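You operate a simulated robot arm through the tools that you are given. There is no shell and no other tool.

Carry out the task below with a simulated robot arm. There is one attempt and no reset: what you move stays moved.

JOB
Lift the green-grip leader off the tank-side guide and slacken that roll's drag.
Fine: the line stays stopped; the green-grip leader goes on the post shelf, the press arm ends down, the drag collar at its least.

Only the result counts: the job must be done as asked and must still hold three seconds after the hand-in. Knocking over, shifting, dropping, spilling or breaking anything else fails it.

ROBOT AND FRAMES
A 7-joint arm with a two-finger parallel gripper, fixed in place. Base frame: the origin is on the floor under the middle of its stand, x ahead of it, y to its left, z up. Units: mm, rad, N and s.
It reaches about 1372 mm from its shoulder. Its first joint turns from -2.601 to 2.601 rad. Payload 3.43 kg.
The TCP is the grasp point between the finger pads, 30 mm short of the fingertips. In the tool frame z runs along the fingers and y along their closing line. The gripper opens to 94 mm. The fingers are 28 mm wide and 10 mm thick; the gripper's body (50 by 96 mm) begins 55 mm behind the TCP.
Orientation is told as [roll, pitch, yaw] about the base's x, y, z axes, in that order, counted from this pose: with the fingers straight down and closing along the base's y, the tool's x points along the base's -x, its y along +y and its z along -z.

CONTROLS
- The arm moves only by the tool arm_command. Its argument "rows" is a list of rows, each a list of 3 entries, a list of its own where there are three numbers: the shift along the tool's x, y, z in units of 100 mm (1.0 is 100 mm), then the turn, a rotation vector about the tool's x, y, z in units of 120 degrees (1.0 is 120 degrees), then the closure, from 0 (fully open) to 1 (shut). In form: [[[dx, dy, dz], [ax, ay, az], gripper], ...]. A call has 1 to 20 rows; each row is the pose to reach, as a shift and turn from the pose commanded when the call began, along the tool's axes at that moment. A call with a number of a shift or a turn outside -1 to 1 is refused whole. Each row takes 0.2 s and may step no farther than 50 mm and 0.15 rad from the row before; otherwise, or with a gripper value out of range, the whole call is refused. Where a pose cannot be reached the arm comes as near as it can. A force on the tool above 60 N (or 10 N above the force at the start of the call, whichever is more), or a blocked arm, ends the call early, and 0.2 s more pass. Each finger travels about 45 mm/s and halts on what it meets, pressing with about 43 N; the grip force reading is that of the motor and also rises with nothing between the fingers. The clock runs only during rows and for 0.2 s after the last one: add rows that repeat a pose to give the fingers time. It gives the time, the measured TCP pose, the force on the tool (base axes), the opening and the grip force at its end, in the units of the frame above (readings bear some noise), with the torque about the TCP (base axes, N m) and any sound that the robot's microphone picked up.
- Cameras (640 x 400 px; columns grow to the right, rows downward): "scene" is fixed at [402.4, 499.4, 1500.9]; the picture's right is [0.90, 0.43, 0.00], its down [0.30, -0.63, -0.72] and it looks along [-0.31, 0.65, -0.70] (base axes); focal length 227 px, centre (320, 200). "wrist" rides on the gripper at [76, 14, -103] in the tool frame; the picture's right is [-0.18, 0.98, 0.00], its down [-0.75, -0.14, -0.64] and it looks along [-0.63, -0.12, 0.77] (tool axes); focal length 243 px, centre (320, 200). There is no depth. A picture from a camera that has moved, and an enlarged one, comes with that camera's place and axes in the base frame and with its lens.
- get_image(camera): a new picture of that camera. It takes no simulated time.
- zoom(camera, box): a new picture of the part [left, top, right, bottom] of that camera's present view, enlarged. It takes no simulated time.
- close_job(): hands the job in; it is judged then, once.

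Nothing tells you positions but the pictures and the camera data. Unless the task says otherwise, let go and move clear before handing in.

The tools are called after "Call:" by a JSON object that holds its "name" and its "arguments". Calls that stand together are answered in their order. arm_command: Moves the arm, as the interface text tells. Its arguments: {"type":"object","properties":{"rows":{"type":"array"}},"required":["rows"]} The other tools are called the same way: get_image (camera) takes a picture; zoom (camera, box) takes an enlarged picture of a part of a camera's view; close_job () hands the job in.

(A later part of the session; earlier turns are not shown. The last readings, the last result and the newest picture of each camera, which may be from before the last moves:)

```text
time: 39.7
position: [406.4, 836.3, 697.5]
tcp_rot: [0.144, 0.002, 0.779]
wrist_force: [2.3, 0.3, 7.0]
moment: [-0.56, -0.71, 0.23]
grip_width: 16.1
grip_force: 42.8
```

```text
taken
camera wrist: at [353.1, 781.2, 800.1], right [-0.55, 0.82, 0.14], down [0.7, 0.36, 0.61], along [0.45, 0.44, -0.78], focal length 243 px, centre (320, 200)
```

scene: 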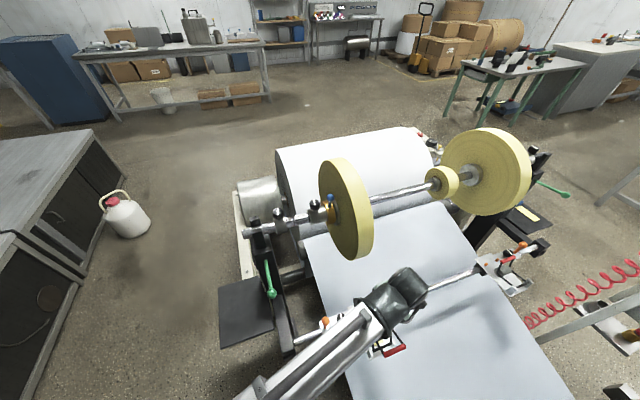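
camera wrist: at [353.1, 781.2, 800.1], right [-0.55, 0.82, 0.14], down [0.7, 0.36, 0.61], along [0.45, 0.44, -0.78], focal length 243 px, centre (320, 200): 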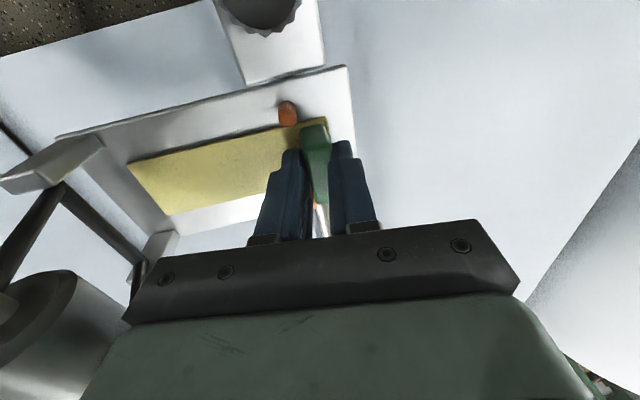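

Gripped (16 mm). The strip extends ~115 mm downstream beneath the raised roller, so I'll first lift only 25 mm, then lean and draw it upstream before raising fully.

Call:
{"name": "arm_command", "arguments": {"rows": [[[0, 0.008, -0.06], [0, 0, 0], 1], [[0, 0.02, -0.13], [0, 0, 0], 1], [[0, 0.036, -0.25], [0, 0, 0], 1]]}}

Call:
{"name": "get_image", "arguments": {"camera": "wrist"}}

Call:
{"name": "zoom", "arguments": {"camera": "scene", "box": [310, 250, 430, 370]}}

```text
time: 40.5
position: [405.6, 835.6, 722.5]
tcp_rot: [0.145, 0.002, 0.777]
wrist_force: [-0.2, -0.2, 0.9]
moment: [0.0, -0.01, 0.01]
grip_width: 14.6
grip_force: 43.2
```

```text
taken
camera wrist: at [352.8, 780.9, 825.0], right [-0.55, 0.82, 0.14], down [0.7, 0.36, 0.61], along [0.45, 0.44, -0.78], focal length 243 px, centre (320, 200)
```

wrist: 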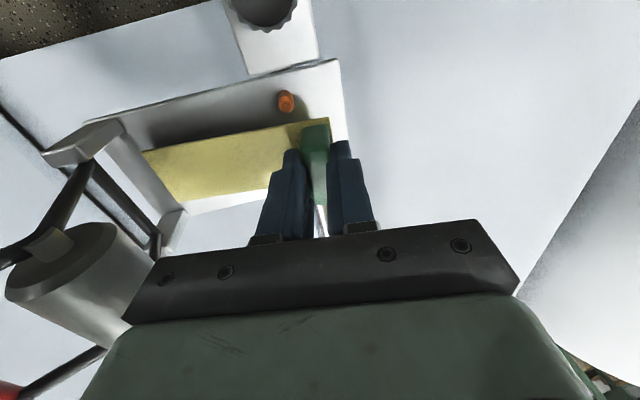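

```text
3.33 times, centred on (370, 310) of scene
camera zoom: at [402.4, 499.4, 1500.9], right [0.9, 0.43, 0.0], down [0.3, -0.63, -0.72], along [-0.31, 0.65, -0.7], focal length 755 px, centre (153, -167)
```

zoom: 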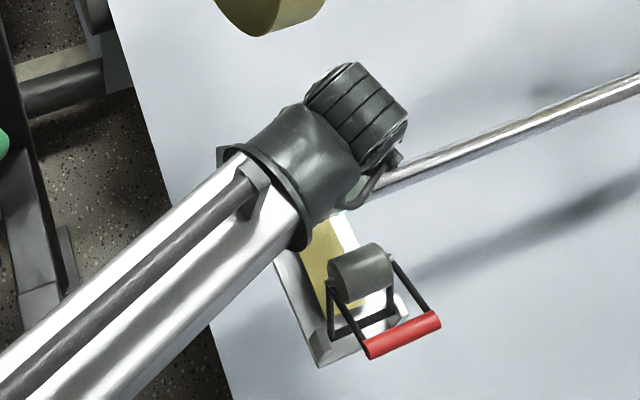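

The leader came free cleanly. Now leaning the tool and drawing it upstream as it rises, so the strip clears the raised roller.

Call:
{"name": "arm_command", "arguments": {"rows": [[[0, 0.108, -0.186], [-0.06, 0, 0], 1], [[0, 0.276, -0.364], [-0.12, 0, 0], 1], [[0, 0.48, -0.516], [-0.18, 0, 0], 1], [[0, 0.526, -0.833], [-0.18, 0, 0], 1]]}}

Call:
{"name": "get_image", "arguments": {"camera": "wrist"}}

Call:
{"name": "get_image", "arguments": {"camera": "scene"}}

```text
time: 41.5
position: [377.3, 864.7, 811.2]
tcp_rot: [0.523, 0.002, 0.778]
wrist_force: [-0.2, 0.6, -0.2]
moment: [0.03, 0.0, 0.01]
grip_width: 14.3
grip_force: 43.4
```

```text
taken
camera wrist: at [351.0, 782.7, 906.4], right [-0.47, 0.74, 0.49], down [0.85, 0.21, 0.48], along [0.25, 0.64, -0.72], focal length 243 px, centre (320, 200)
```

wrist: 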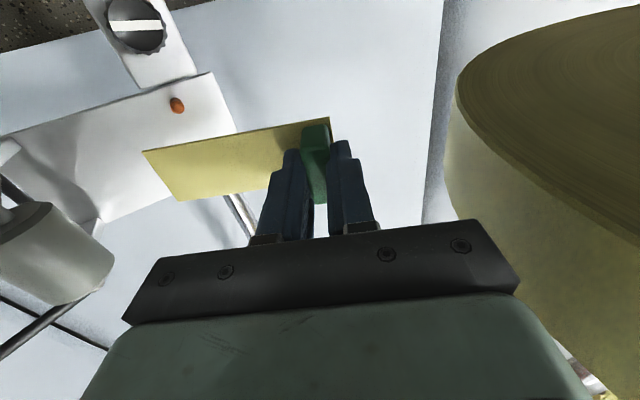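

```text
taken
```

scene: 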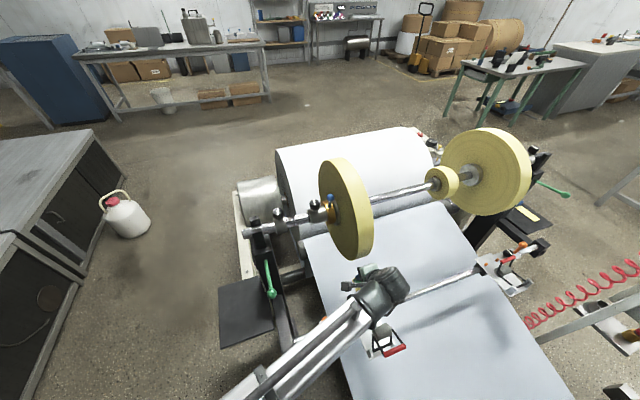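

The leader is free and clear. Next: slide away from the roll along -u, then raise.

Call:
{"name": "arm_command", "arguments": {"rows": [[[0.3, 0, 0], [0, 0, 0], 1], [[0.6, 0, 0], [0, 0, 0], 1], [[0.75, 0.15, -0.26], [0, 0, 0], 1], [[0.9, 0.32, -0.56], [0, 0, 0], 1], [[1.0, 0.5, -0.866], [0, 0, 0], 1]]}}

Call:
{"name": "get_image", "arguments": {"camera": "wrist"}}

Call:
{"name": "get_image", "arguments": {"camera": "scene"}}

```text
time: 42.7
position: [307.1, 794.2, 910.8]
tcp_rot: [0.522, 0.001, 0.779]
wrist_force: [1.0, 0.7, -0.4]
moment: [-0.01, -0.01, -0.02]
grip_width: 14.3
grip_force: 42.8
```

```text
taken
camera wrist: at [280.5, 711.7, 1006.4], right [-0.47, 0.74, 0.49], down [0.85, 0.21, 0.49], along [0.25, 0.64, -0.72], focal length 243 px, centre (320, 200)
```

wrist: 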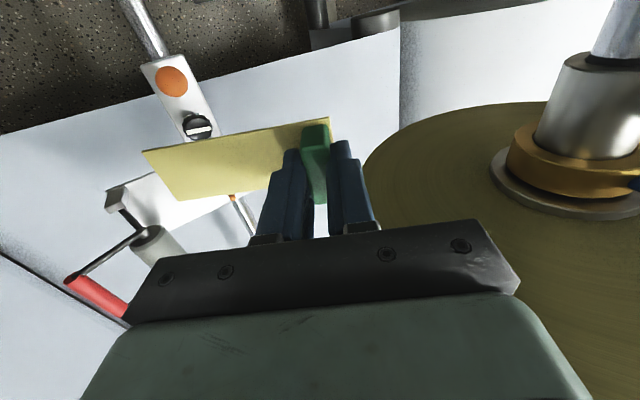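

```text
taken
```

scene: 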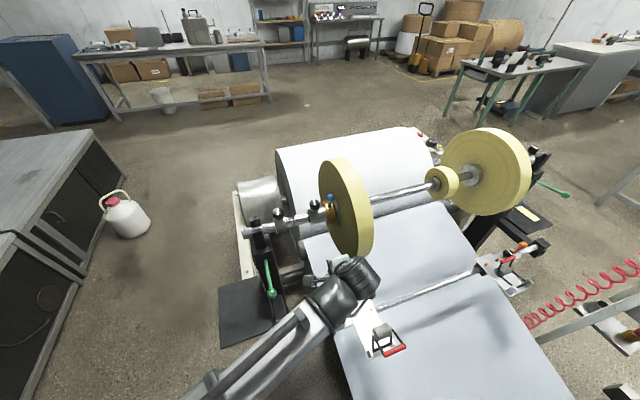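

Clear of the roll. Now levelling the tool back to vertical while moving further left and up.

Call:
{"name": "arm_command", "arguments": {"rows": [[[0.17, 0.09, -0.15], [0.042, 0, 0], 1], [[0.34, 0.17, -0.3], [0.084, 0, 0], 1], [[0.5, 0.25, -0.43], [0.126, 0, 0], 1], [[0.67, 0.34, -0.58], [0.168, 0, 0], 1], [[0.84, 0.42, -0.73], [0.21, 0, 0], 1], [[1.0, 0.5, -0.866], [0.249, 0, 0], 1]]}}

Call:
{"name": "get_image", "arguments": {"camera": "wrist"}}

Call:
{"name": "get_image", "arguments": {"camera": "scene"}}

```text
time: 44.1
position: [234.7, 723.0, 1013.9]
tcp_rot: [-0.002, 0.002, 0.777]
wrist_force: [-0.3, 0.4, -0.3]
moment: [-0.01, 0.01, -0.04]
grip_width: 14.3
grip_force: 42.7
```

```text
taken
camera wrist: at [171.5, 678.6, 1114.8], right [-0.56, 0.83, 0.0], down [0.64, 0.43, 0.64], along [0.53, 0.36, -0.77], focal length 243 px, centre (320, 200)
```

wrist: 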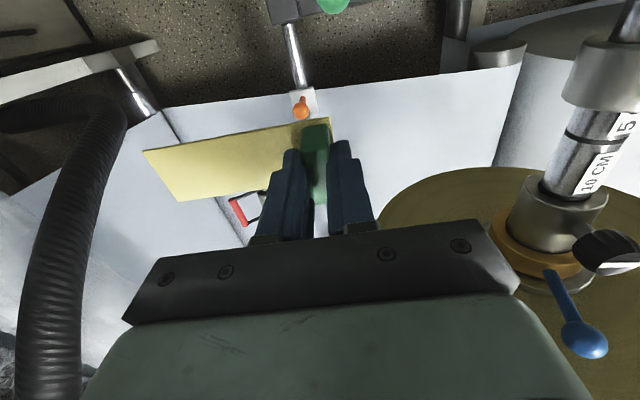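

```text
taken
```

scene: 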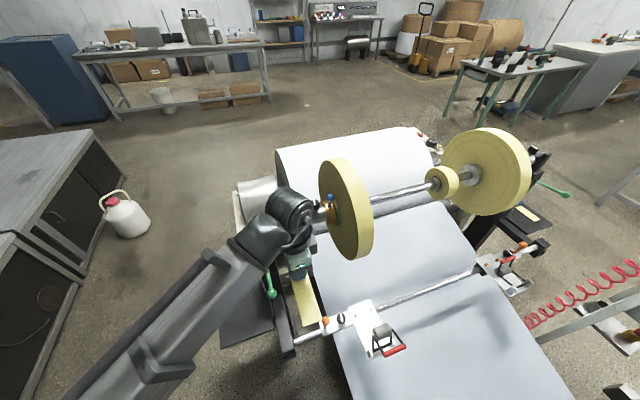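

Leader held level, well above the green lever. Moving diagonally toward the shelf area, staying clear of the shaft's end.

Call:
{"name": "arm_command", "arguments": {"rows": [[[0.33, 0.3, 0], [0, 0, 0], 1], [[0.66, 0.6, 0], [0, 0, 0], 1], [[1.0, 0.9, 0], [0, 0, 0], 1]]}}

Call:
{"name": "get_image", "arguments": {"camera": "wrist"}}

Call:
{"name": "get_image", "arguments": {"camera": "scene"}}

```text
time: 44.9
position: [100.5, 718.3, 1010.6]
tcp_rot: [0.0, 0.001, 0.778]
wrist_force: [0.9, 0.0, -0.2]
moment: [0.0, 0.04, 0.0]
grip_width: 14.7
grip_force: 42.6
```

```text
taken
camera wrist: at [37.1, 674.8, 1112.2], right [-0.56, 0.83, 0.0], down [0.64, 0.43, 0.64], along [0.53, 0.36, -0.77], focal length 243 px, centre (320, 200)
```

wrist: 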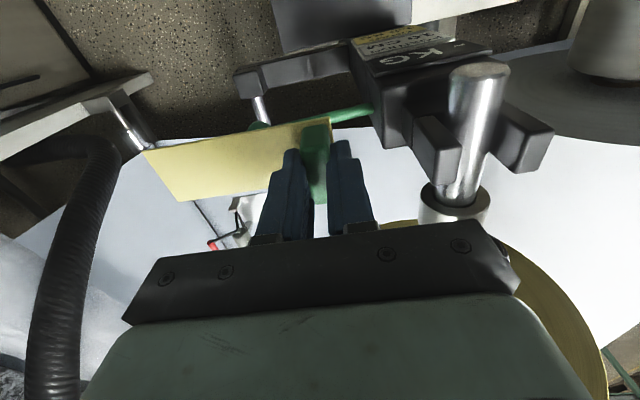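

```text
taken
```

scene: 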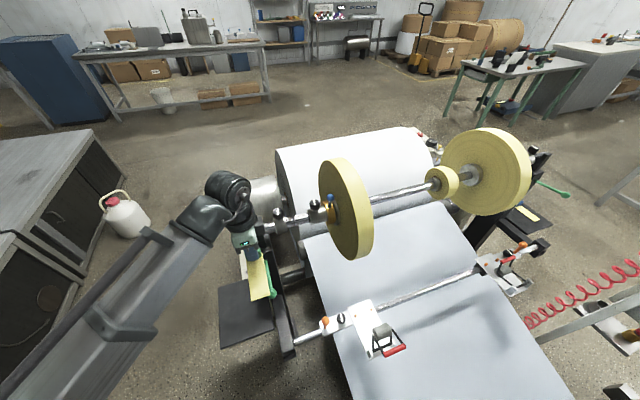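

There is a label plate on the post now in view; I'll read it.

Call:
{"name": "zoom", "arguments": {"camera": "wrist", "box": [340, 10, 510, 120]}}

Call:
{"name": "zoom", "arguments": {"camera": "wrist", "box": [230, 0, 600, 220]}}

```text
3.64 times, centred on (425, 65) of wrist
camera zoom: at [37.1, 674.8, 1112.2], right [-0.56, 0.83, 0.0], down [0.64, 0.43, 0.64], along [0.53, 0.36, -0.77], focal length 882 px, centre (-62, 691)
```

zoom: 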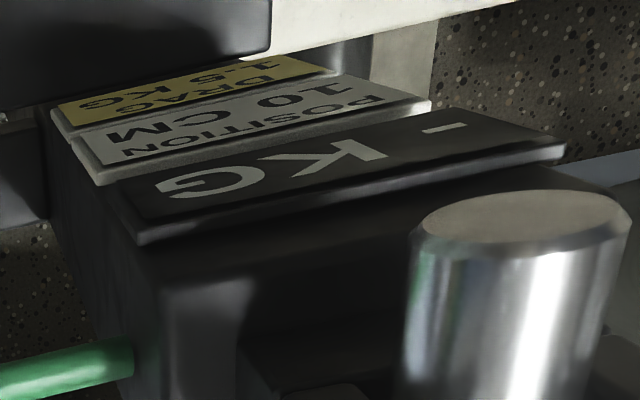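

```text
1.73 times, centred on (415, 110) of wrist
camera zoom: at [37.1, 674.8, 1112.2], right [-0.56, 0.83, 0.0], down [0.64, 0.43, 0.64], along [0.53, 0.36, -0.77], focal length 420 px, centre (156, 356)
```

zoom: 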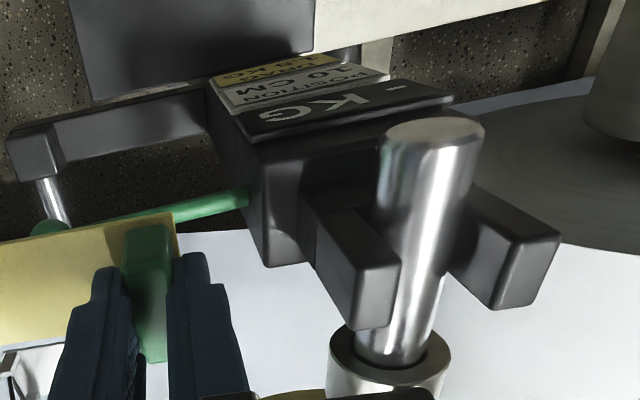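

The post carries a readout reading "- KG" plus cards "DRAG 1.5 KG" and "POSITION 10 CM". The readout is blank with the leader off, so to be certain which way slackens, I'll re-seat the leader, lower the arm and read it. Going back along the same path.

Call:
{"name": "arm_command", "arguments": {"rows": [[[-0.33, -0.3, 0], [0, 0, 0], 1], [[-0.66, -0.6, 0], [0, 0, 0], 1], [[-1.0, -0.9, 0], [0, 0, 0], 1]]}}

Call:
{"name": "arm_command", "arguments": {"rows": [[[-0.16, 0, 0.13], [-0.042, 0, 0], 1], [[-0.33, 0, 0.28], [-0.084, 0, 0], 1], [[-0.5, 0, 0.45], [-0.126, 0, 0], 1], [[-0.66, 0, 0.62], [-0.168, 0, 0], 1], [[-0.83, 0, 0.8], [-0.21, 0, 0], 1], [[-1.0, 0, 1.0], [-0.249, 0, 0], 1]]}}

Call:
{"name": "get_image", "arguments": {"camera": "wrist"}}

Call:
{"name": "get_image", "arguments": {"camera": "scene"}}

```text
time: 45.7
position: [234.1, 725.2, 1009.3]
tcp_rot: [0.001, -0.001, 0.779]
wrist_force: [-0.3, 0.0, 0.2]
moment: [-0.01, 0.01, -0.01]
grip_width: 14.3
grip_force: 42.7
```

```text
time: 47.1
position: [305.9, 795.5, 911.8]
tcp_rot: [0.525, 0.002, 0.778]
wrist_force: [-0.2, -0.5, 0.3]
moment: [0.03, 0.01, -0.03]
grip_width: 14.7
grip_force: 43.1
```

```text
taken
camera wrist: at [279.5, 712.8, 1006.1], right [-0.47, 0.74, 0.49], down [0.85, 0.21, 0.48], along [0.25, 0.64, -0.72], focal length 243 px, centre (320, 200)
```

wrist: 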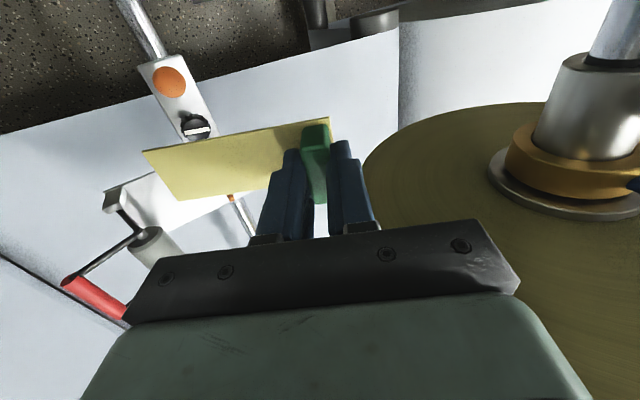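

```text
taken
```

scene: 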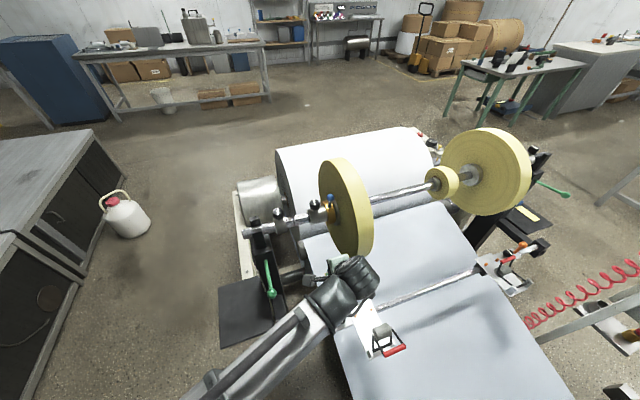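

Retracing the path to just above the guide.

Call:
{"name": "arm_command", "arguments": {"rows": [[[-0.12, -0.18, 0.3], [0, 0, 0], 1], [[-0.27, -0.35, 0.6], [0, 0, 0], 1], [[-0.42, -0.515, 0.857], [0, 0, 0], 1], [[-0.7, -0.515, 0.857], [0, 0, 0], 1], [[-0.997, -0.515, 0.857], [0, 0, 0], 1]]}}

Call:
{"name": "get_image", "arguments": {"camera": "wrist"}}

```text
time: 48.3
position: [378.3, 863.1, 813.7]
tcp_rot: [0.522, 0.0, 0.778]
wrist_force: [-0.3, -0.3, 0.0]
moment: [0.01, 0.0, 0.02]
grip_width: 14.6
grip_force: 43.2
```

```text
taken
camera wrist: at [352.3, 781.2, 908.7], right [-0.47, 0.74, 0.49], down [0.85, 0.21, 0.49], along [0.25, 0.64, -0.72], focal length 243 px, centre (320, 200)
```

wrist: 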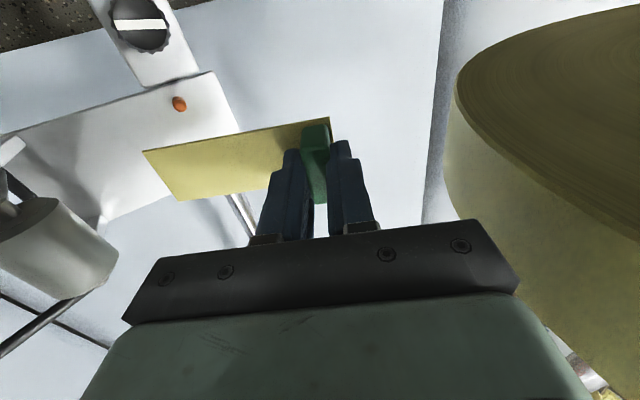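

Now inserting the strip back under the raised roller by the reverse of the extraction.

Call:
{"name": "arm_command", "arguments": {"rows": [[[-0.003, -0.155, 0.294], [0, 0, 0], 1], [[-0.005, -0.401, 0.36], [0.06, 0, 0], 1], [[-0.007, -0.622, 0.463], [0.12, 0, 0], 1], [[-0.007, -0.791, 0.597], [0.18, 0, 0], 1]]}}

Call:
{"name": "get_image", "arguments": {"camera": "wrist"}}

Call:
{"name": "zoom", "arguments": {"camera": "scene", "box": [310, 200, 450, 370]}}

```text
time: 49.3
position: [407.4, 836.5, 722.8]
tcp_rot: [0.143, 0.0, 0.778]
wrist_force: [0.6, -0.4, -0.6]
moment: [0.01, 0.01, -0.03]
grip_width: 14.5
grip_force: 43.4
```

```text
taken
camera wrist: at [353.5, 781.4, 824.9], right [-0.55, 0.82, 0.14], down [0.7, 0.36, 0.62], along [0.45, 0.44, -0.78], focal length 243 px, centre (320, 200)
```

wrist: 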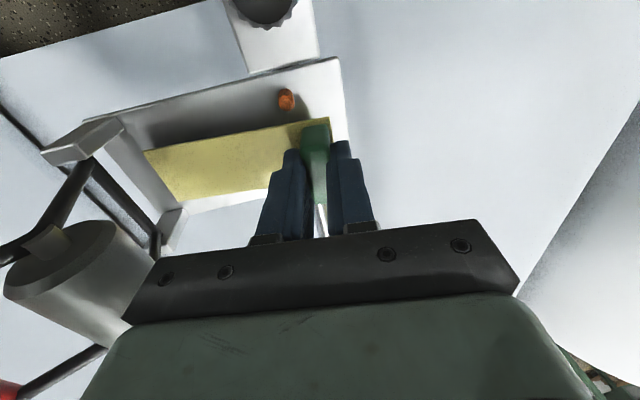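

```text
2.35 times, centred on (380, 285) of scene
camera zoom: at [402.4, 499.4, 1500.9], right [0.9, 0.43, 0.0], down [0.3, -0.63, -0.72], along [-0.31, 0.65, -0.7], focal length 533 px, centre (179, 0)
```

zoom: 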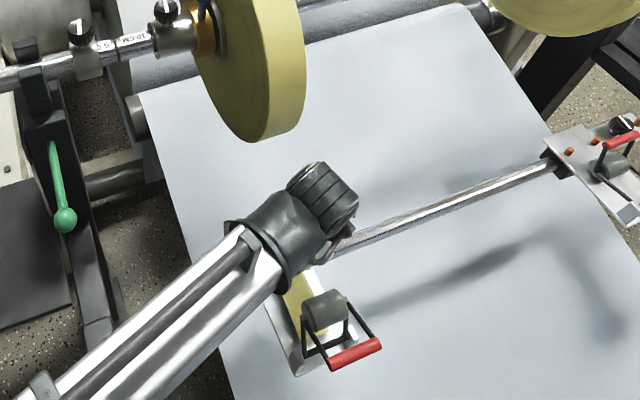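

Position matches the original lift-off. Lowering onto the plate with a slight lean, then releasing.

Call:
{"name": "arm_command", "arguments": {"rows": [[[0.01, 0.004, 0.09], [0.018, 0, 0], 1], [[0.01, 0.008, 0.15], [0.035, 0, 0], 1], [[0.01, 0.009, 0.2], [0.035, 0, 0], 1], [[0.01, 0.009, 0.215], [0.035, 0, 0], 1]]}}

Call:
{"name": "get_image", "arguments": {"camera": "wrist"}}

```text
time: 50.3
position: [402.0, 837.7, 700.4]
tcp_rot: [0.068, -0.001, 0.776]
wrist_force: [0.2, 1.1, 8.1]
moment: [-0.7, -0.74, 0.1]
grip_width: 14.6
grip_force: 42.7
```

```text
taken
camera wrist: at [344.4, 788.3, 802.8], right [-0.56, 0.83, 0.07], down [0.67, 0.4, 0.63], along [0.49, 0.4, -0.77], focal length 243 px, centre (320, 200)
```

wrist: 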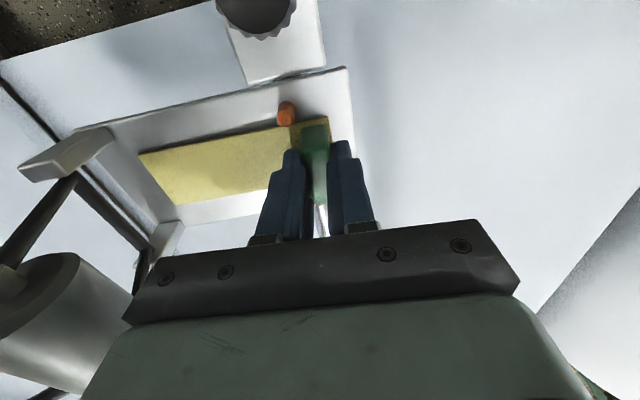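

Strip is touching the plate with ~8 N; releasing now.

Call:
{"name": "arm_command", "arguments": {"rows": [[[0, 0, 0], [0, 0, 0], 0.8], [[0, 0, 0], [0, 0, 0], 0.7], [[0, 0, 0], [0, 0, 0], 0.6], [[0, 0, 0], [0, 0, 0], 0.5], [[0, 0, 0], [0, 0, 0], 0.5]]}}

Call:
{"name": "get_image", "arguments": {"camera": "wrist"}}

```text
time: 51.5
position: [402.5, 839.5, 700.7]
tcp_rot: [0.072, 0.001, 0.778]
wrist_force: [0.4, -0.3, -0.7]
moment: [0.03, 0.06, 0.0]
grip_width: 46.9
grip_force: 0.1
```

```text
taken
camera wrist: at [344.4, 788.5, 802.5], right [-0.56, 0.83, 0.07], down [0.67, 0.4, 0.63], along [0.49, 0.4, -0.77], focal length 243 px, centre (320, 200)
```

wrist: 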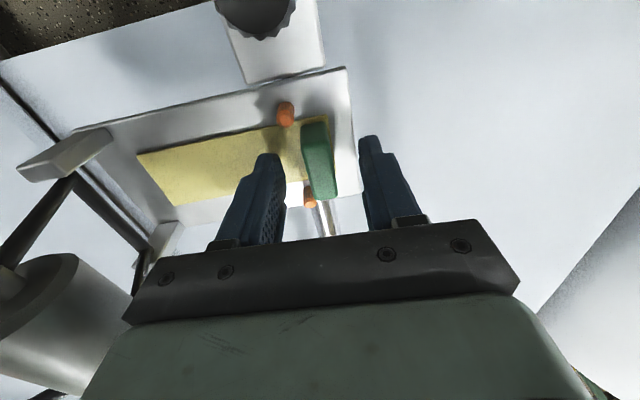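

The leader is seated between the pins again. Withdrawing upward and over to the press-arm handle.

Call:
{"name": "arm_command", "arguments": {"rows": [[[0, 0.018, -0.25], [0, 0, 0], 0.5], [[0, 0.03, -0.6], [-0.035, 0, 0], 0.5], [[0, 0.0, -0.95], [-0.035, 0, 0], 0.5], [[0, -0.3, -0.99], [-0.035, 0, 0], 0.5], [[0, -0.65, -1.0], [-0.035, 0, 0], 0.5], [[0, -1.0, -1.0], [-0.035, 0, 0], 0.5]]}}

Call:
{"name": "get_image", "arguments": {"camera": "wrist"}}

Call:
{"name": "get_image", "arguments": {"camera": "scene"}}

```text
time: 52.9
position: [452.7, 789.1, 793.5]
tcp_rot: [0.183, -0.002, 0.787]
wrist_force: [-29.9, 31.0, 2.3]
moment: [1.07, 1.0, -0.1]
grip_width: 22.0
grip_force: 0.0
stopped in row 6: the force on the tool passed its limit at 72 N (the readings are from after the stop); the commanded pose is now the measured one
```

```text
taken
camera wrist: at [403.5, 729.8, 895.6], right [-0.56, 0.81, 0.18], down [0.71, 0.35, 0.61], along [0.43, 0.46, -0.78], focal length 243 px, centre (320, 200)
```

wrist: 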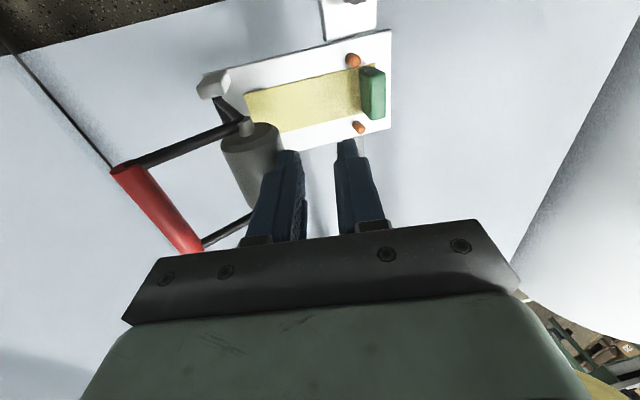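

```text
taken
```

scene: 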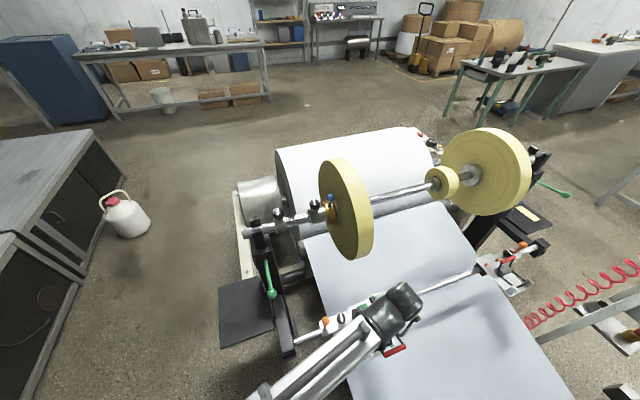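

The finger brushed the raised roller at its stop because I crossed too low. Backing off upstream and going higher first.

Call:
{"name": "arm_command", "arguments": {"rows": [[[0, 0.15, 0], [0, 0, 0], 0.6], [[0, 0.25, -0.1], [0, 0, 0], 0.6], [[0, 0.25, -0.5], [0, 0, 0], 0.6], [[0, 0.2, -0.9], [0, 0, 0], 0.6]]}}

Call:
{"name": "get_image", "arguments": {"camera": "wrist"}}

Call:
{"name": "zoom", "arguments": {"camera": "scene", "box": [310, 260, 450, 380]}}

```text
time: 53.9
position: [454.4, 787.3, 885.5]
tcp_rot: [0.17, 0.0, 0.786]
wrist_force: [0.3, -0.5, -0.1]
moment: [-0.04, -0.02, -0.04]
grip_width: 37.5
grip_force: 0.1
```

```text
taken
camera wrist: at [404.6, 729.1, 988.1], right [-0.55, 0.82, 0.17], down [0.71, 0.36, 0.61], along [0.44, 0.45, -0.78], focal length 243 px, centre (320, 200)
```

wrist: 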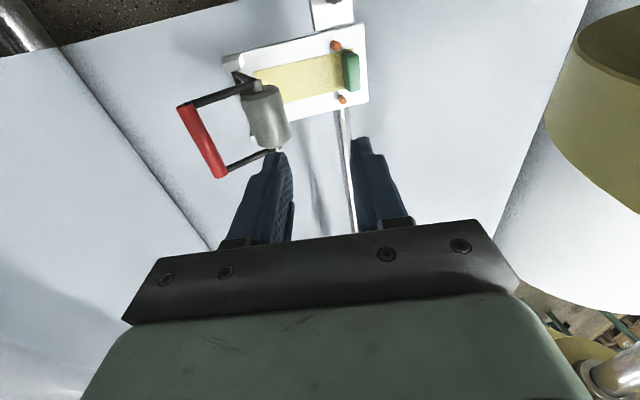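

```text
3.33 times, centred on (380, 320) of scene
camera zoom: at [402.4, 499.4, 1500.9], right [0.9, 0.43, 0.0], down [0.3, -0.63, -0.72], along [-0.31, 0.65, -0.7], focal length 755 px, centre (120, -200)
```

zoom: 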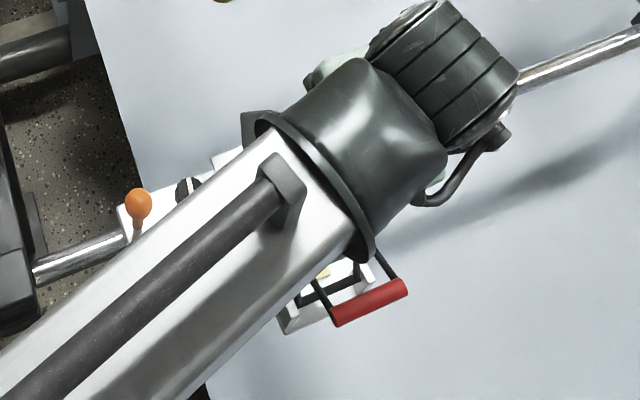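

All unchanged. Levelling and moving over the handle at safe height.

Call:
{"name": "arm_command", "arguments": {"rows": [[[0, -0.28, -0.05], [0.027, 0, 0], 0.55], [[0, -0.56, -0.1], [0.054, 0, 0], 0.5], [[0, -0.848, -0.145], [0.081, 0, 0], 0.5]]}}

Call:
{"name": "get_image", "arguments": {"camera": "wrist"}}

```text
time: 54.7
position: [517.9, 726.8, 885.3]
tcp_rot: [-0.001, 0.001, 0.786]
wrist_force: [0.7, -1.2, -0.6]
moment: [-0.02, 0.03, -0.01]
grip_width: 47.0
grip_force: 0.0
```

```text
taken
camera wrist: at [453.5, 681.7, 987.4], right [-0.56, 0.83, 0.0], down [0.63, 0.43, 0.64], along [0.53, 0.36, -0.77], focal length 243 px, centre (320, 200)
```

wrist: 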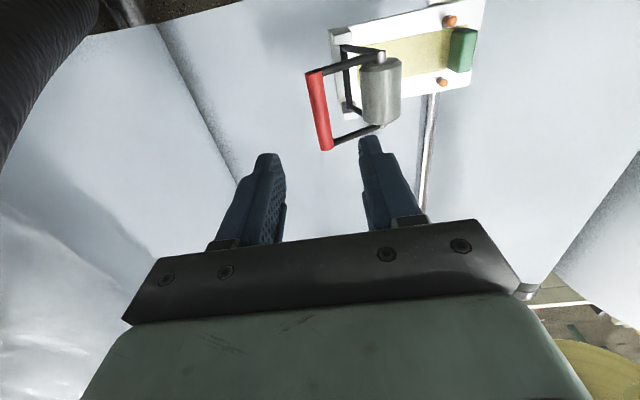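

Matches the earlier position over the handle. Descending and gripping it.

Call:
{"name": "arm_command", "arguments": {"rows": [[[0, 0, 0.4], [0, 0, 0], 0.5], [[0, 0, 0.75], [0, 0, 0], 0.5], [[0, 0, 0.92], [0, 0, 0], 0.5]]}}

Call:
{"name": "get_image", "arguments": {"camera": "wrist"}}

```text
time: 55.5
position: [516.3, 725.3, 792.8]
tcp_rot: [-0.001, 0.001, 0.787]
wrist_force: [-0.2, -0.5, -0.5]
moment: [-0.01, -0.01, 0.01]
grip_width: 46.9
grip_force: 0.0
```

```text
taken
camera wrist: at [453.7, 680.5, 893.4], right [-0.56, 0.83, 0.0], down [0.63, 0.43, 0.64], along [0.53, 0.36, -0.77], focal length 243 px, centre (320, 200)
```

wrist: 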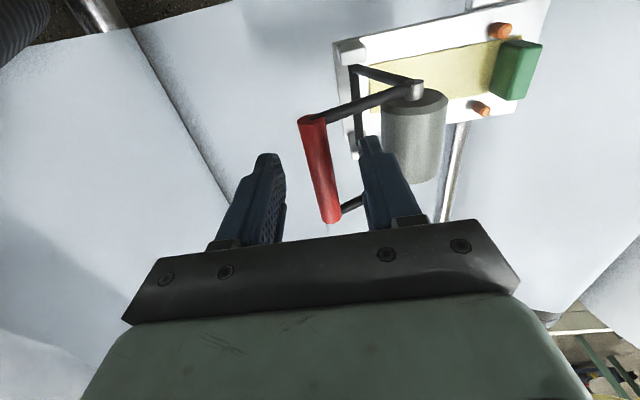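

Call:
{"name": "arm_command", "arguments": {"rows": [[[0, 0, 0], [0, 0, 0], 0.75], [[0, 0, 0], [0, 0, 0], 1], [[0, 0, 0], [0, 0, 0], 1], [[0, 0, 0], [0, 0, 0], 1]]}}

Call:
{"name": "arm_command", "arguments": {"rows": [[[0, 0.06, -0.012], [0, 0, 0], 1], [[0, 0.124, -0.025], [0, 0, 0], 1], [[0, 0.21, -0.035], [0, 0, 0], 1], [[0, 0.295, -0.04], [0, 0, 0], 1], [[0, 0.385, -0.038], [0, 0, 0], 1], [[0, 0.472, -0.03], [0, 0, 0], 1]]}}

Call:
{"name": "get_image", "arguments": {"camera": "wrist"}}

```text
time: 56.5
position: [516.4, 726.8, 792.2]
tcp_rot: [0.003, 0.0, 0.786]
wrist_force: [-7.8, 7.0, -2.5]
moment: [0.27, 0.0, -0.03]
grip_width: 13.6
grip_force: 45.4
```

```text
time: 57.9
position: [483.9, 758.9, 796.9]
tcp_rot: [-0.001, 0.0, 0.785]
wrist_force: [1.1, -2.6, 1.3]
moment: [-0.21, -0.17, 0.04]
grip_width: 13.3
grip_force: 45.0
```

```text
taken
camera wrist: at [420.1, 714.3, 897.5], right [-0.56, 0.83, 0.0], down [0.63, 0.43, 0.64], along [0.53, 0.36, -0.77], focal length 243 px, centre (320, 200)
```

wrist: 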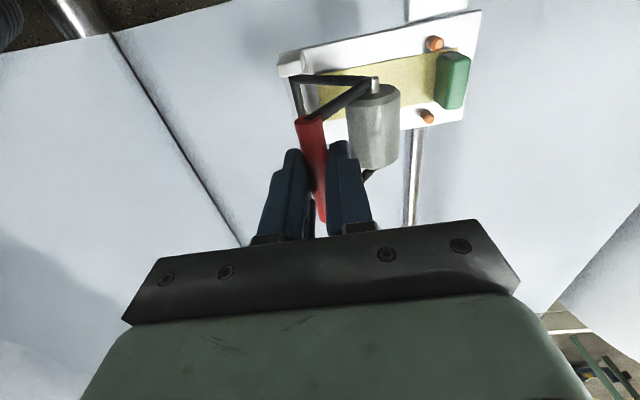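

Arc is tracking well. Continuing the press arm down to the strip.

Call:
{"name": "arm_command", "arguments": {"rows": [[[0, 0.085, 0.02], [0, 0, 0], 1], [[0, 0.163, 0.047], [0, 0, 0], 1], [[0, 0.242, 0.08], [0, 0, 0], 1], [[0, 0.318, 0.117], [0, 0, 0], 1], [[0, 0.39, 0.164], [0, 0, 0], 1], [[0, 0.458, 0.216], [0, 0, 0], 1], [[0, 0.522, 0.275], [0, 0, 0], 1], [[0, 0.585, 0.34], [0, 0, 0], 1]]}}

Call:
{"name": "get_image", "arguments": {"camera": "wrist"}}

```text
time: 59.7
position: [443.1, 800.1, 761.7]
tcp_rot: [-0.001, 0.001, 0.788]
wrist_force: [4.9, 0.8, -0.1]
moment: [0.04, -0.35, 0.03]
grip_width: 13.4
grip_force: 45.6
```

```text
taken
camera wrist: at [378.4, 755.5, 862.7], right [-0.56, 0.83, 0.0], down [0.63, 0.43, 0.64], along [0.53, 0.36, -0.77], focal length 243 px, centre (320, 200)
```

wrist: 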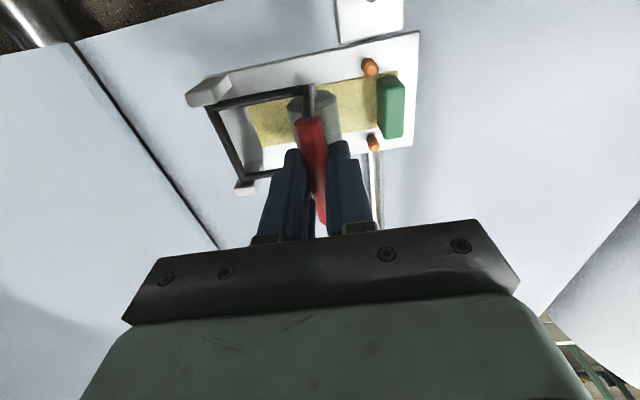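

Call:
{"name": "arm_command", "arguments": {"rows": [[[0, 0.05, 0.055], [0, 0, 0], 1], [[0, 0.085, 0.1], [0, 0, 0], 1], [[0, 0.1, 0.12], [0, 0, 0], 1]]}}

Call:
{"name": "get_image", "arguments": {"camera": "wrist"}}

Call:
{"name": "get_image", "arguments": {"camera": "scene"}}

```text
time: 60.5
position: [435.8, 806.2, 749.7]
tcp_rot: [-0.003, 0.003, 0.784]
wrist_force: [12.5, -7.5, -6.0]
moment: [0.12, -0.55, 0.11]
grip_width: 13.2
grip_force: 45.4
```

```text
taken
camera wrist: at [372.0, 761.9, 851.5], right [-0.56, 0.83, 0.0], down [0.63, 0.43, 0.64], along [0.53, 0.36, -0.77], focal length 243 px, centre (320, 200)
```

wrist: 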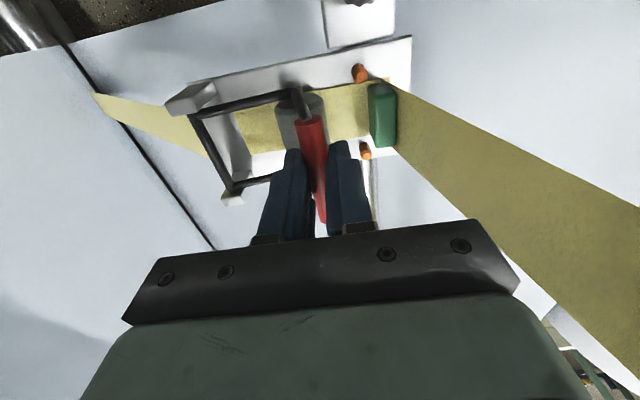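

```text
taken
```

scene: 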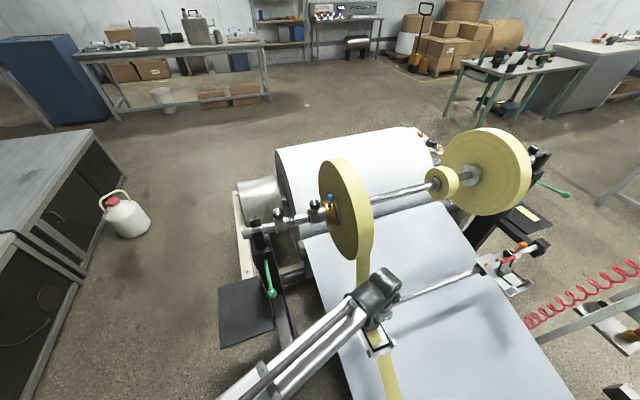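

The tape reappeared, so the leader is re-threaded properly. Releasing the handle, rising, and going to read the post's drag readout.

Call:
{"name": "arm_command", "arguments": {"rows": [[[0, 0, 0], [0, 0, 0], 0.75], [[0, 0, 0], [0, 0, 0], 0.5], [[0, 0, 0], [0, 0, 0], 0.5], [[0, 0, -0.3], [0, 0, 0], 0.5], [[0, 0, -0.65], [0, 0, 0], 0.5], [[0, 0, -1.0], [0, 0, 0], 0.5]]}}

Call:
{"name": "arm_command", "arguments": {"rows": [[[0, -0.2, -0.4], [0, 0, 0], 0.6], [[0.3, -0.2, -0.7], [0, 0, 0], 0.8], [[0.65, -0.2, -0.9], [0, 0, 0], 1], [[1.0, -0.2, -1.0], [0, 0, 0], 1]]}}

Call:
{"name": "get_image", "arguments": {"camera": "wrist"}}

```text
time: 61.9
position: [433.0, 807.9, 850.1]
tcp_rot: [0.0, 0.0, 0.785]
wrist_force: [0.0, 0.3, 0.4]
moment: [-0.02, 0.06, 0.0]
grip_width: 47.1
grip_force: 0.0
```

```text
time: 62.9
position: [377.8, 722.9, 951.1]
tcp_rot: [0.001, 0.0, 0.784]
wrist_force: [0.1, 0.6, 0.0]
moment: [-0.01, 0.03, 0.02]
grip_width: 0.1
grip_force: 26.6
```

```text
taken
camera wrist: at [314.2, 677.8, 1051.5], right [-0.56, 0.83, 0.0], down [0.63, 0.43, 0.64], along [0.53, 0.36, -0.77], focal length 243 px, centre (320, 200)
```

wrist: 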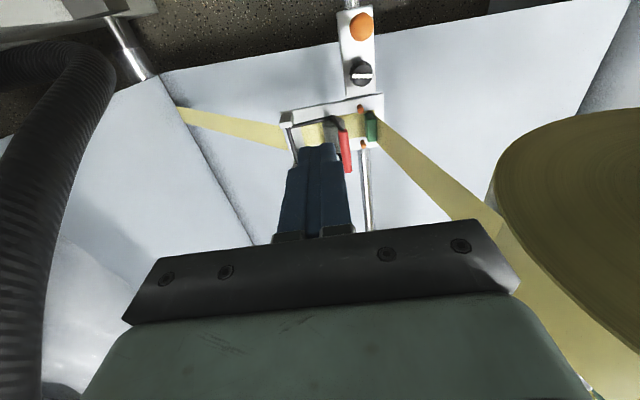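

Call:
{"name": "arm_command", "arguments": {"rows": [[[0.25, 0.25, -0.15], [0, 0, 0], 1], [[0.5, 0.5, -0.3], [0, 0, 0], 1], [[0.75, 0.75, -0.45], [0, 0, 0], 1], [[1.0, 1.0, -0.6], [0, 0, 0], 1]]}}

Call:
{"name": "arm_command", "arguments": {"rows": [[[0.33, 0.3, 0], [0, 0, 0], 1], [[0.66, 0.6, 0], [0, 0, 0], 1], [[1.0, 0.9, 0], [0, 0, 0], 1]]}}

Call:
{"name": "get_image", "arguments": {"camera": "wrist"}}

Call:
{"name": "zoom", "arguments": {"camera": "wrist", "box": [340, 10, 510, 120]}}

```text
time: 63.9
position: [237.8, 721.0, 1011.9]
tcp_rot: [0.0, 0.0, 0.786]
wrist_force: [0.6, 0.1, 0.3]
moment: [-0.01, -0.01, 0.0]
grip_width: 0.0
grip_force: 33.1
```

```text
time: 64.7
position: [104.0, 713.9, 1010.4]
tcp_rot: [0.0, -0.001, 0.785]
wrist_force: [-0.3, 0.6, 0.1]
moment: [0.0, -0.01, -0.02]
grip_width: 0.0
grip_force: 32.7
```

```text
taken
camera wrist: at [40.2, 669.7, 1110.7], right [-0.56, 0.83, 0.0], down [0.63, 0.43, 0.64], along [0.53, 0.36, -0.77], focal length 243 px, centre (320, 200)
```

wrist: 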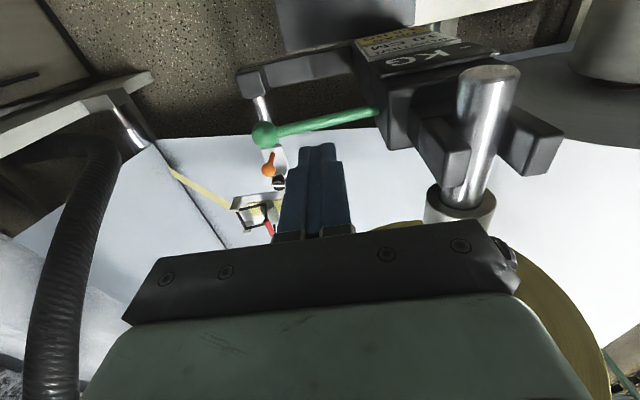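

```text
3.64 times, centred on (425, 65) of wrist
camera zoom: at [40.2, 669.7, 1110.7], right [-0.56, 0.83, 0.0], down [0.63, 0.43, 0.64], along [0.53, 0.36, -0.77], focal length 882 px, centre (-62, 691)
```

zoom: 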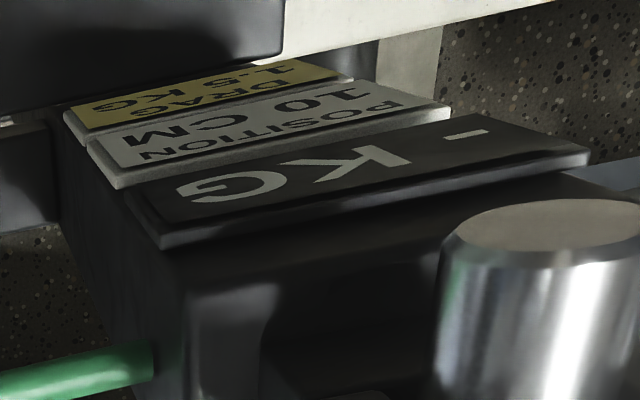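

The tape is threaded yet the readout still shows "- KG", so it evidently only works while running. I'll inspect the label plates and the surroundings for any other hint about the collar's direction.

Call:
{"name": "zoom", "arguments": {"camera": "wrist", "box": [345, 20, 465, 80]}}

Call:
{"name": "zoom", "arguments": {"camera": "wrist", "box": [420, 140, 560, 260]}}

Call:
{"name": "zoom", "arguments": {"camera": "scene", "box": [300, 170, 370, 230]}}

Call:
{"name": "zoom", "arguments": {"camera": "wrist", "box": [0, 0, 240, 140]}}

```text
5.33 times, centred on (405, 50) of wrist
camera zoom: at [40.2, 669.7, 1110.7], right [-0.56, 0.83, 0.0], down [0.63, 0.43, 0.64], along [0.53, 0.36, -0.77], focal length 1294 px, centre (-133, 1000)
```

zoom: 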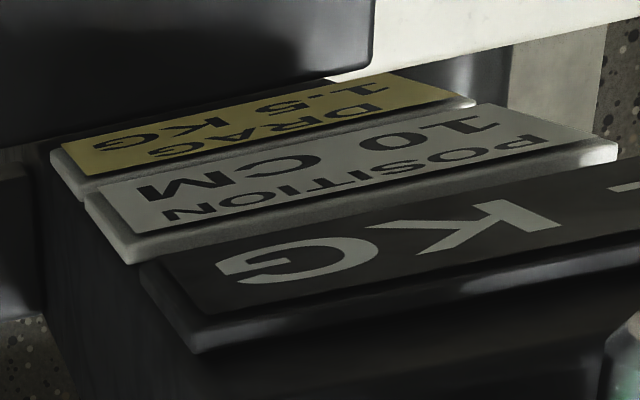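

```text
3.33 times, centred on (490, 200) of wrist
camera zoom: at [40.2, 669.7, 1110.7], right [-0.56, 0.83, 0.0], down [0.63, 0.43, 0.64], along [0.53, 0.36, -0.77], focal length 809 px, centre (-247, 200)
```

zoom: 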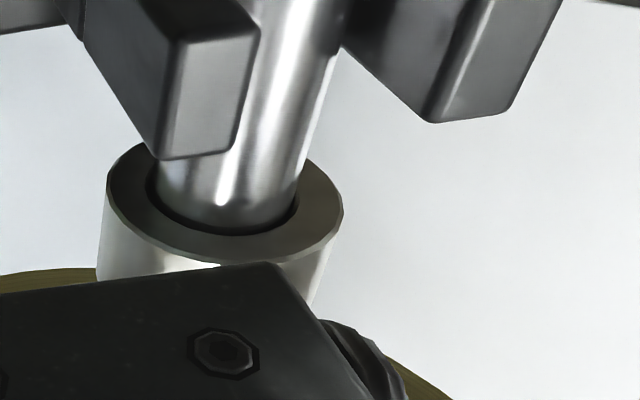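

```text
6.67 times, centred on (335, 200) of scene
camera zoom: at [402.4, 499.4, 1500.9], right [0.9, 0.43, 0.0], down [0.3, -0.63, -0.72], along [-0.31, 0.65, -0.7], focal length 1511 px, centre (220, 200)
```

zoom: 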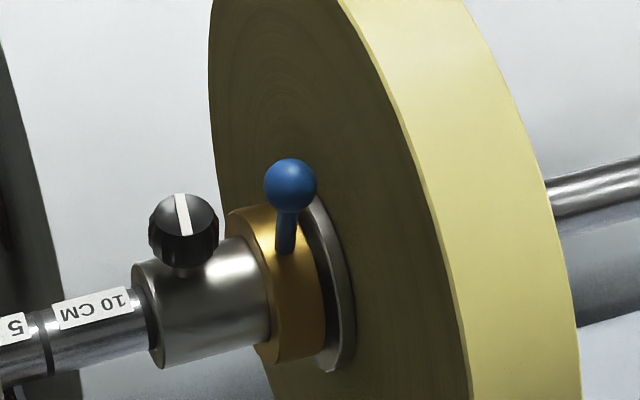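

```text
2.67 times, centred on (120, 70) of wrist
camera zoom: at [40.2, 669.7, 1110.7], right [-0.56, 0.83, 0.0], down [0.63, 0.43, 0.64], along [0.53, 0.36, -0.77], focal length 647 px, centre (853, 547)
```

zoom: 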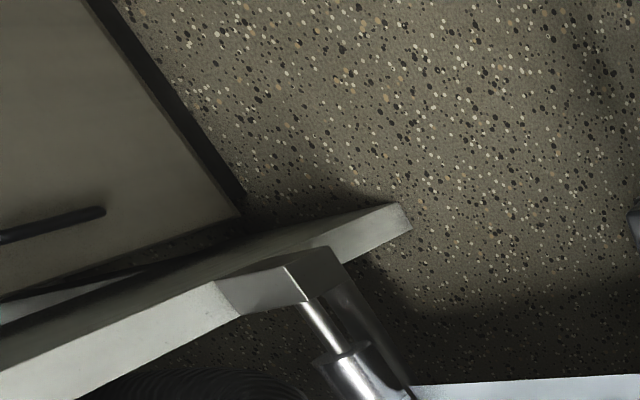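

No axial change and no marks. As a physical check, I'll feel the roll's actual drag: grip its rim lightly at the top and turn it a few millimetres, reading the force. First moving up and around to above the roll.

Call:
{"name": "arm_command", "arguments": {"rows": [[[-0.33, 0, -0.3], [0, 0, 0], 1], [[-0.66, 0, -0.6], [0, 0, 0], 1], [[-1.0, 0, -0.9], [0, 0, 0], 1]]}}

Call:
{"name": "arm_command", "arguments": {"rows": [[[-0.1, 0, -0.08], [0, 0, -0.07], 0.8], [[-0.2, 0, -0.16], [0, 0, -0.14], 0.6], [[-0.3, 0, -0.24], [0, 0, -0.21], 0.4], [[-0.4, 0, -0.32], [0, 0, -0.28], 0.2], [[-0.5, 0, -0.4], [0, 0, -0.35], 0], [[-0.6, 0, -0.48], [0, 0, -0.42], 0], [[-0.7, 0, -0.56], [0, 0, -0.49], 0], [[-0.8, 0, -0.64], [0, 0, -0.56], 0], [[-0.9, 0, -0.72], [0, 0, -0.63], 0], [[-1.0, 0, -0.8], [0, 0, -0.7], 0], [[-1.0, 0, -0.8], [0, 0, -0.75], 0]]}}

Call:
{"name": "get_image", "arguments": {"camera": "wrist"}}

Call:
{"name": "get_image", "arguments": {"camera": "scene"}}

```text
time: 65.5
position: [175.2, 785.7, 1100.3]
tcp_rot: [0.001, 0.0, 0.786]
wrist_force: [-0.4, 1.0, -0.6]
moment: [0.01, 0.01, 0.0]
grip_width: 0.1
grip_force: 32.9
```

```text
time: 67.9
position: [244.1, 855.3, 1180.4]
tcp_rot: [0.002, -0.001, 2.359]
wrist_force: [-0.3, 0.1, 0.9]
moment: [0.0, 0.02, 0.02]
grip_width: 94.1
grip_force: 0.0
```

```text
taken
camera wrist: at [288.7, 790.7, 1281.3], right [-0.82, -0.57, 0.0], down [-0.43, 0.63, 0.64], along [-0.36, 0.53, -0.77], focal length 243 px, centre (320, 200)
```

wrist: 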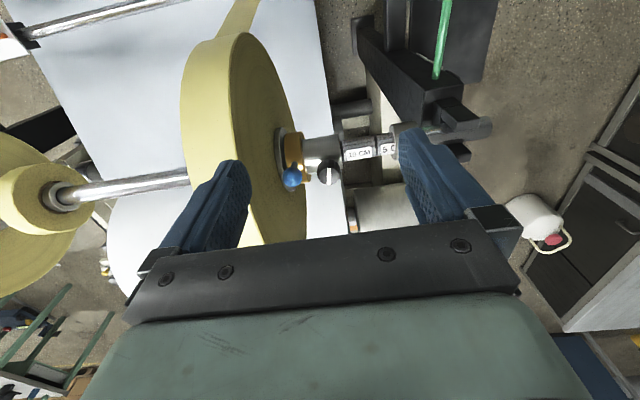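

```text
taken
```

scene: 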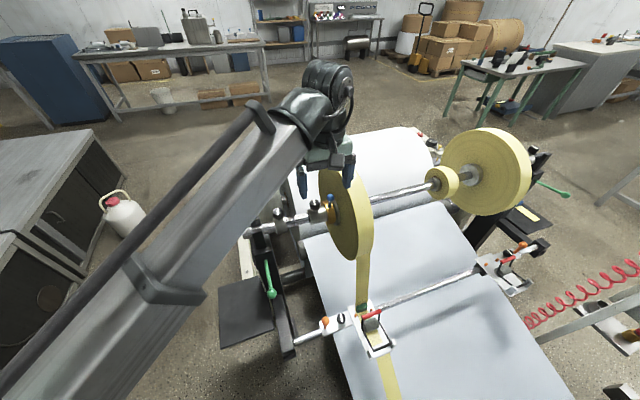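

Call:
{"name": "arm_command", "arguments": {"rows": [[[-0.3, -0.28, -0.05], [0, 0, 0], 0], [[-0.6, -0.56, -0.1], [0, 0, 0], 0], [[-0.85, -0.8, -0.1], [0, 0, 0], 0], [[-1.0, -1.0, -0.1], [0, 0, 0], 0]]}}

Call:
{"name": "get_image", "arguments": {"camera": "wrist"}}

Call:
{"name": "get_image", "arguments": {"camera": "scene"}}

```text
time: 68.9
position: [240.9, 997.4, 1190.3]
tcp_rot: [0.0, 0.0, 2.356]
wrist_force: [-0.2, -0.1, 0.2]
moment: [0.02, 0.01, -0.01]
grip_width: 94.3
grip_force: 0.0
```

```text
taken
camera wrist: at [286.8, 932.2, 1291.3], right [-0.83, -0.56, 0.0], down [-0.43, 0.63, 0.64], along [-0.36, 0.53, -0.77], focal length 243 px, centre (320, 200)
```

wrist: 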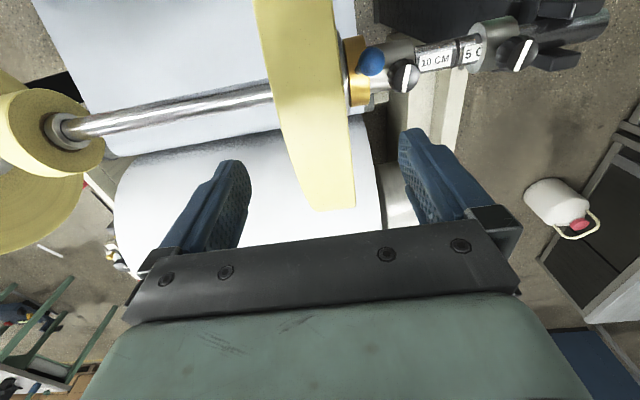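

```text
taken
```

scene: 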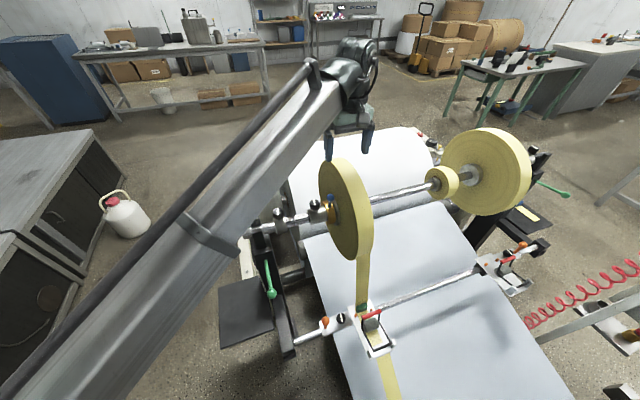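

The roll's rim lies centred between the open fingers. Descending so the pads reach ~10–40 mm below the rim top, staying above the lever ball.

Call:
{"name": "arm_command", "arguments": {"rows": [[[-0.04, -0.015, 0.3], [0, 0, 0], 0], [[-0.081, -0.03, 0.6], [0, 0, 0], 0], [[-0.081, -0.03, 0.78], [0, 0, 0], 0]]}}

Call:
{"name": "get_image", "arguments": {"camera": "wrist"}}

Call:
{"name": "zoom", "arguments": {"camera": "scene", "box": [290, 90, 410, 230]}}

```text
time: 69.7
position: [239.9, 1004.9, 1111.3]
tcp_rot: [-0.001, 0.0, 2.357]
wrist_force: [0.6, 0.3, 0.1]
moment: [0.0, -0.02, 0.01]
grip_width: 94.0
grip_force: 0.1
```

```text
taken
camera wrist: at [283.7, 940.8, 1212.9], right [-0.83, -0.56, 0.0], down [-0.43, 0.63, 0.64], along [-0.36, 0.53, -0.77], focal length 243 px, centre (320, 200)
```

wrist: 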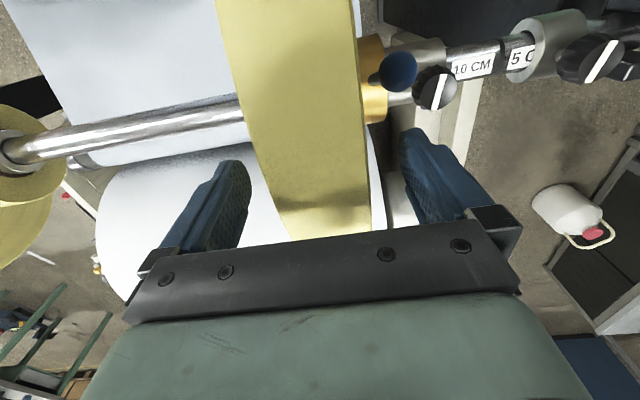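

```text
2.86 times, centred on (350, 160) of scene
camera zoom: at [402.4, 499.4, 1500.9], right [0.9, 0.43, 0.0], down [0.3, -0.63, -0.72], along [-0.31, 0.65, -0.7], focal length 648 px, centre (234, 314)
```

zoom: 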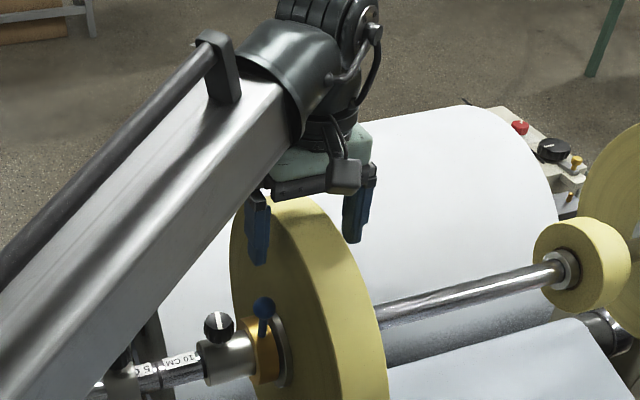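

Rim is between the pads with no contact yet. Closing on it, then nudging it tangentially.

Call:
{"name": "arm_command", "arguments": {"rows": [[[0, 0, 0], [0, 0, 0], 0.3], [[0, 0, 0], [0, 0, 0], 0.5], [[0, 0, 0], [0, 0, 0], 0.7], [[0, 0, 0], [0, 0, 0], 1], [[0, 0, 0], [0, 0, 0], 1]]}}

```text
time: 70.9
position: [239.0, 1005.2, 1110.8]
tcp_rot: [0.002, -0.002, 2.356]
wrist_force: [-2.2, -4.0, -2.9]
moment: [-0.04, 0.02, 0.03]
grip_width: 54.6
grip_force: 44.8
```

Call:
{"name": "arm_command", "arguments": {"rows": [[[0.02, 0, 0], [0, 0, 0], 1], [[0.04, 0, 0], [0, 0, 0], 1], [[0.04, 0, 0], [0, 0, 0], 1]]}}

Call:
{"name": "arm_command", "arguments": {"rows": [[[0.02, 0, 0], [0, 0, 0], 1], [[0.04, 0, 0], [0, 0, 0], 1], [[0.04, 0, 0], [0, 0, 0], 1]]}}

```text
time: 71.7
position: [240.2, 1004.6, 1111.6]
tcp_rot: [-0.001, -0.002, 2.358]
wrist_force: [-26.5, 19.2, 1.1]
moment: [-0.54, -0.22, -0.56]
grip_width: 54.6
grip_force: 44.7
```

```text
time: 72.5
position: [243.1, 1002.1, 1111.4]
tcp_rot: [0.003, -0.003, 2.357]
wrist_force: [-27.5, 24.4, 3.5]
moment: [0.03, -0.16, -0.31]
grip_width: 54.3
grip_force: 44.7
```

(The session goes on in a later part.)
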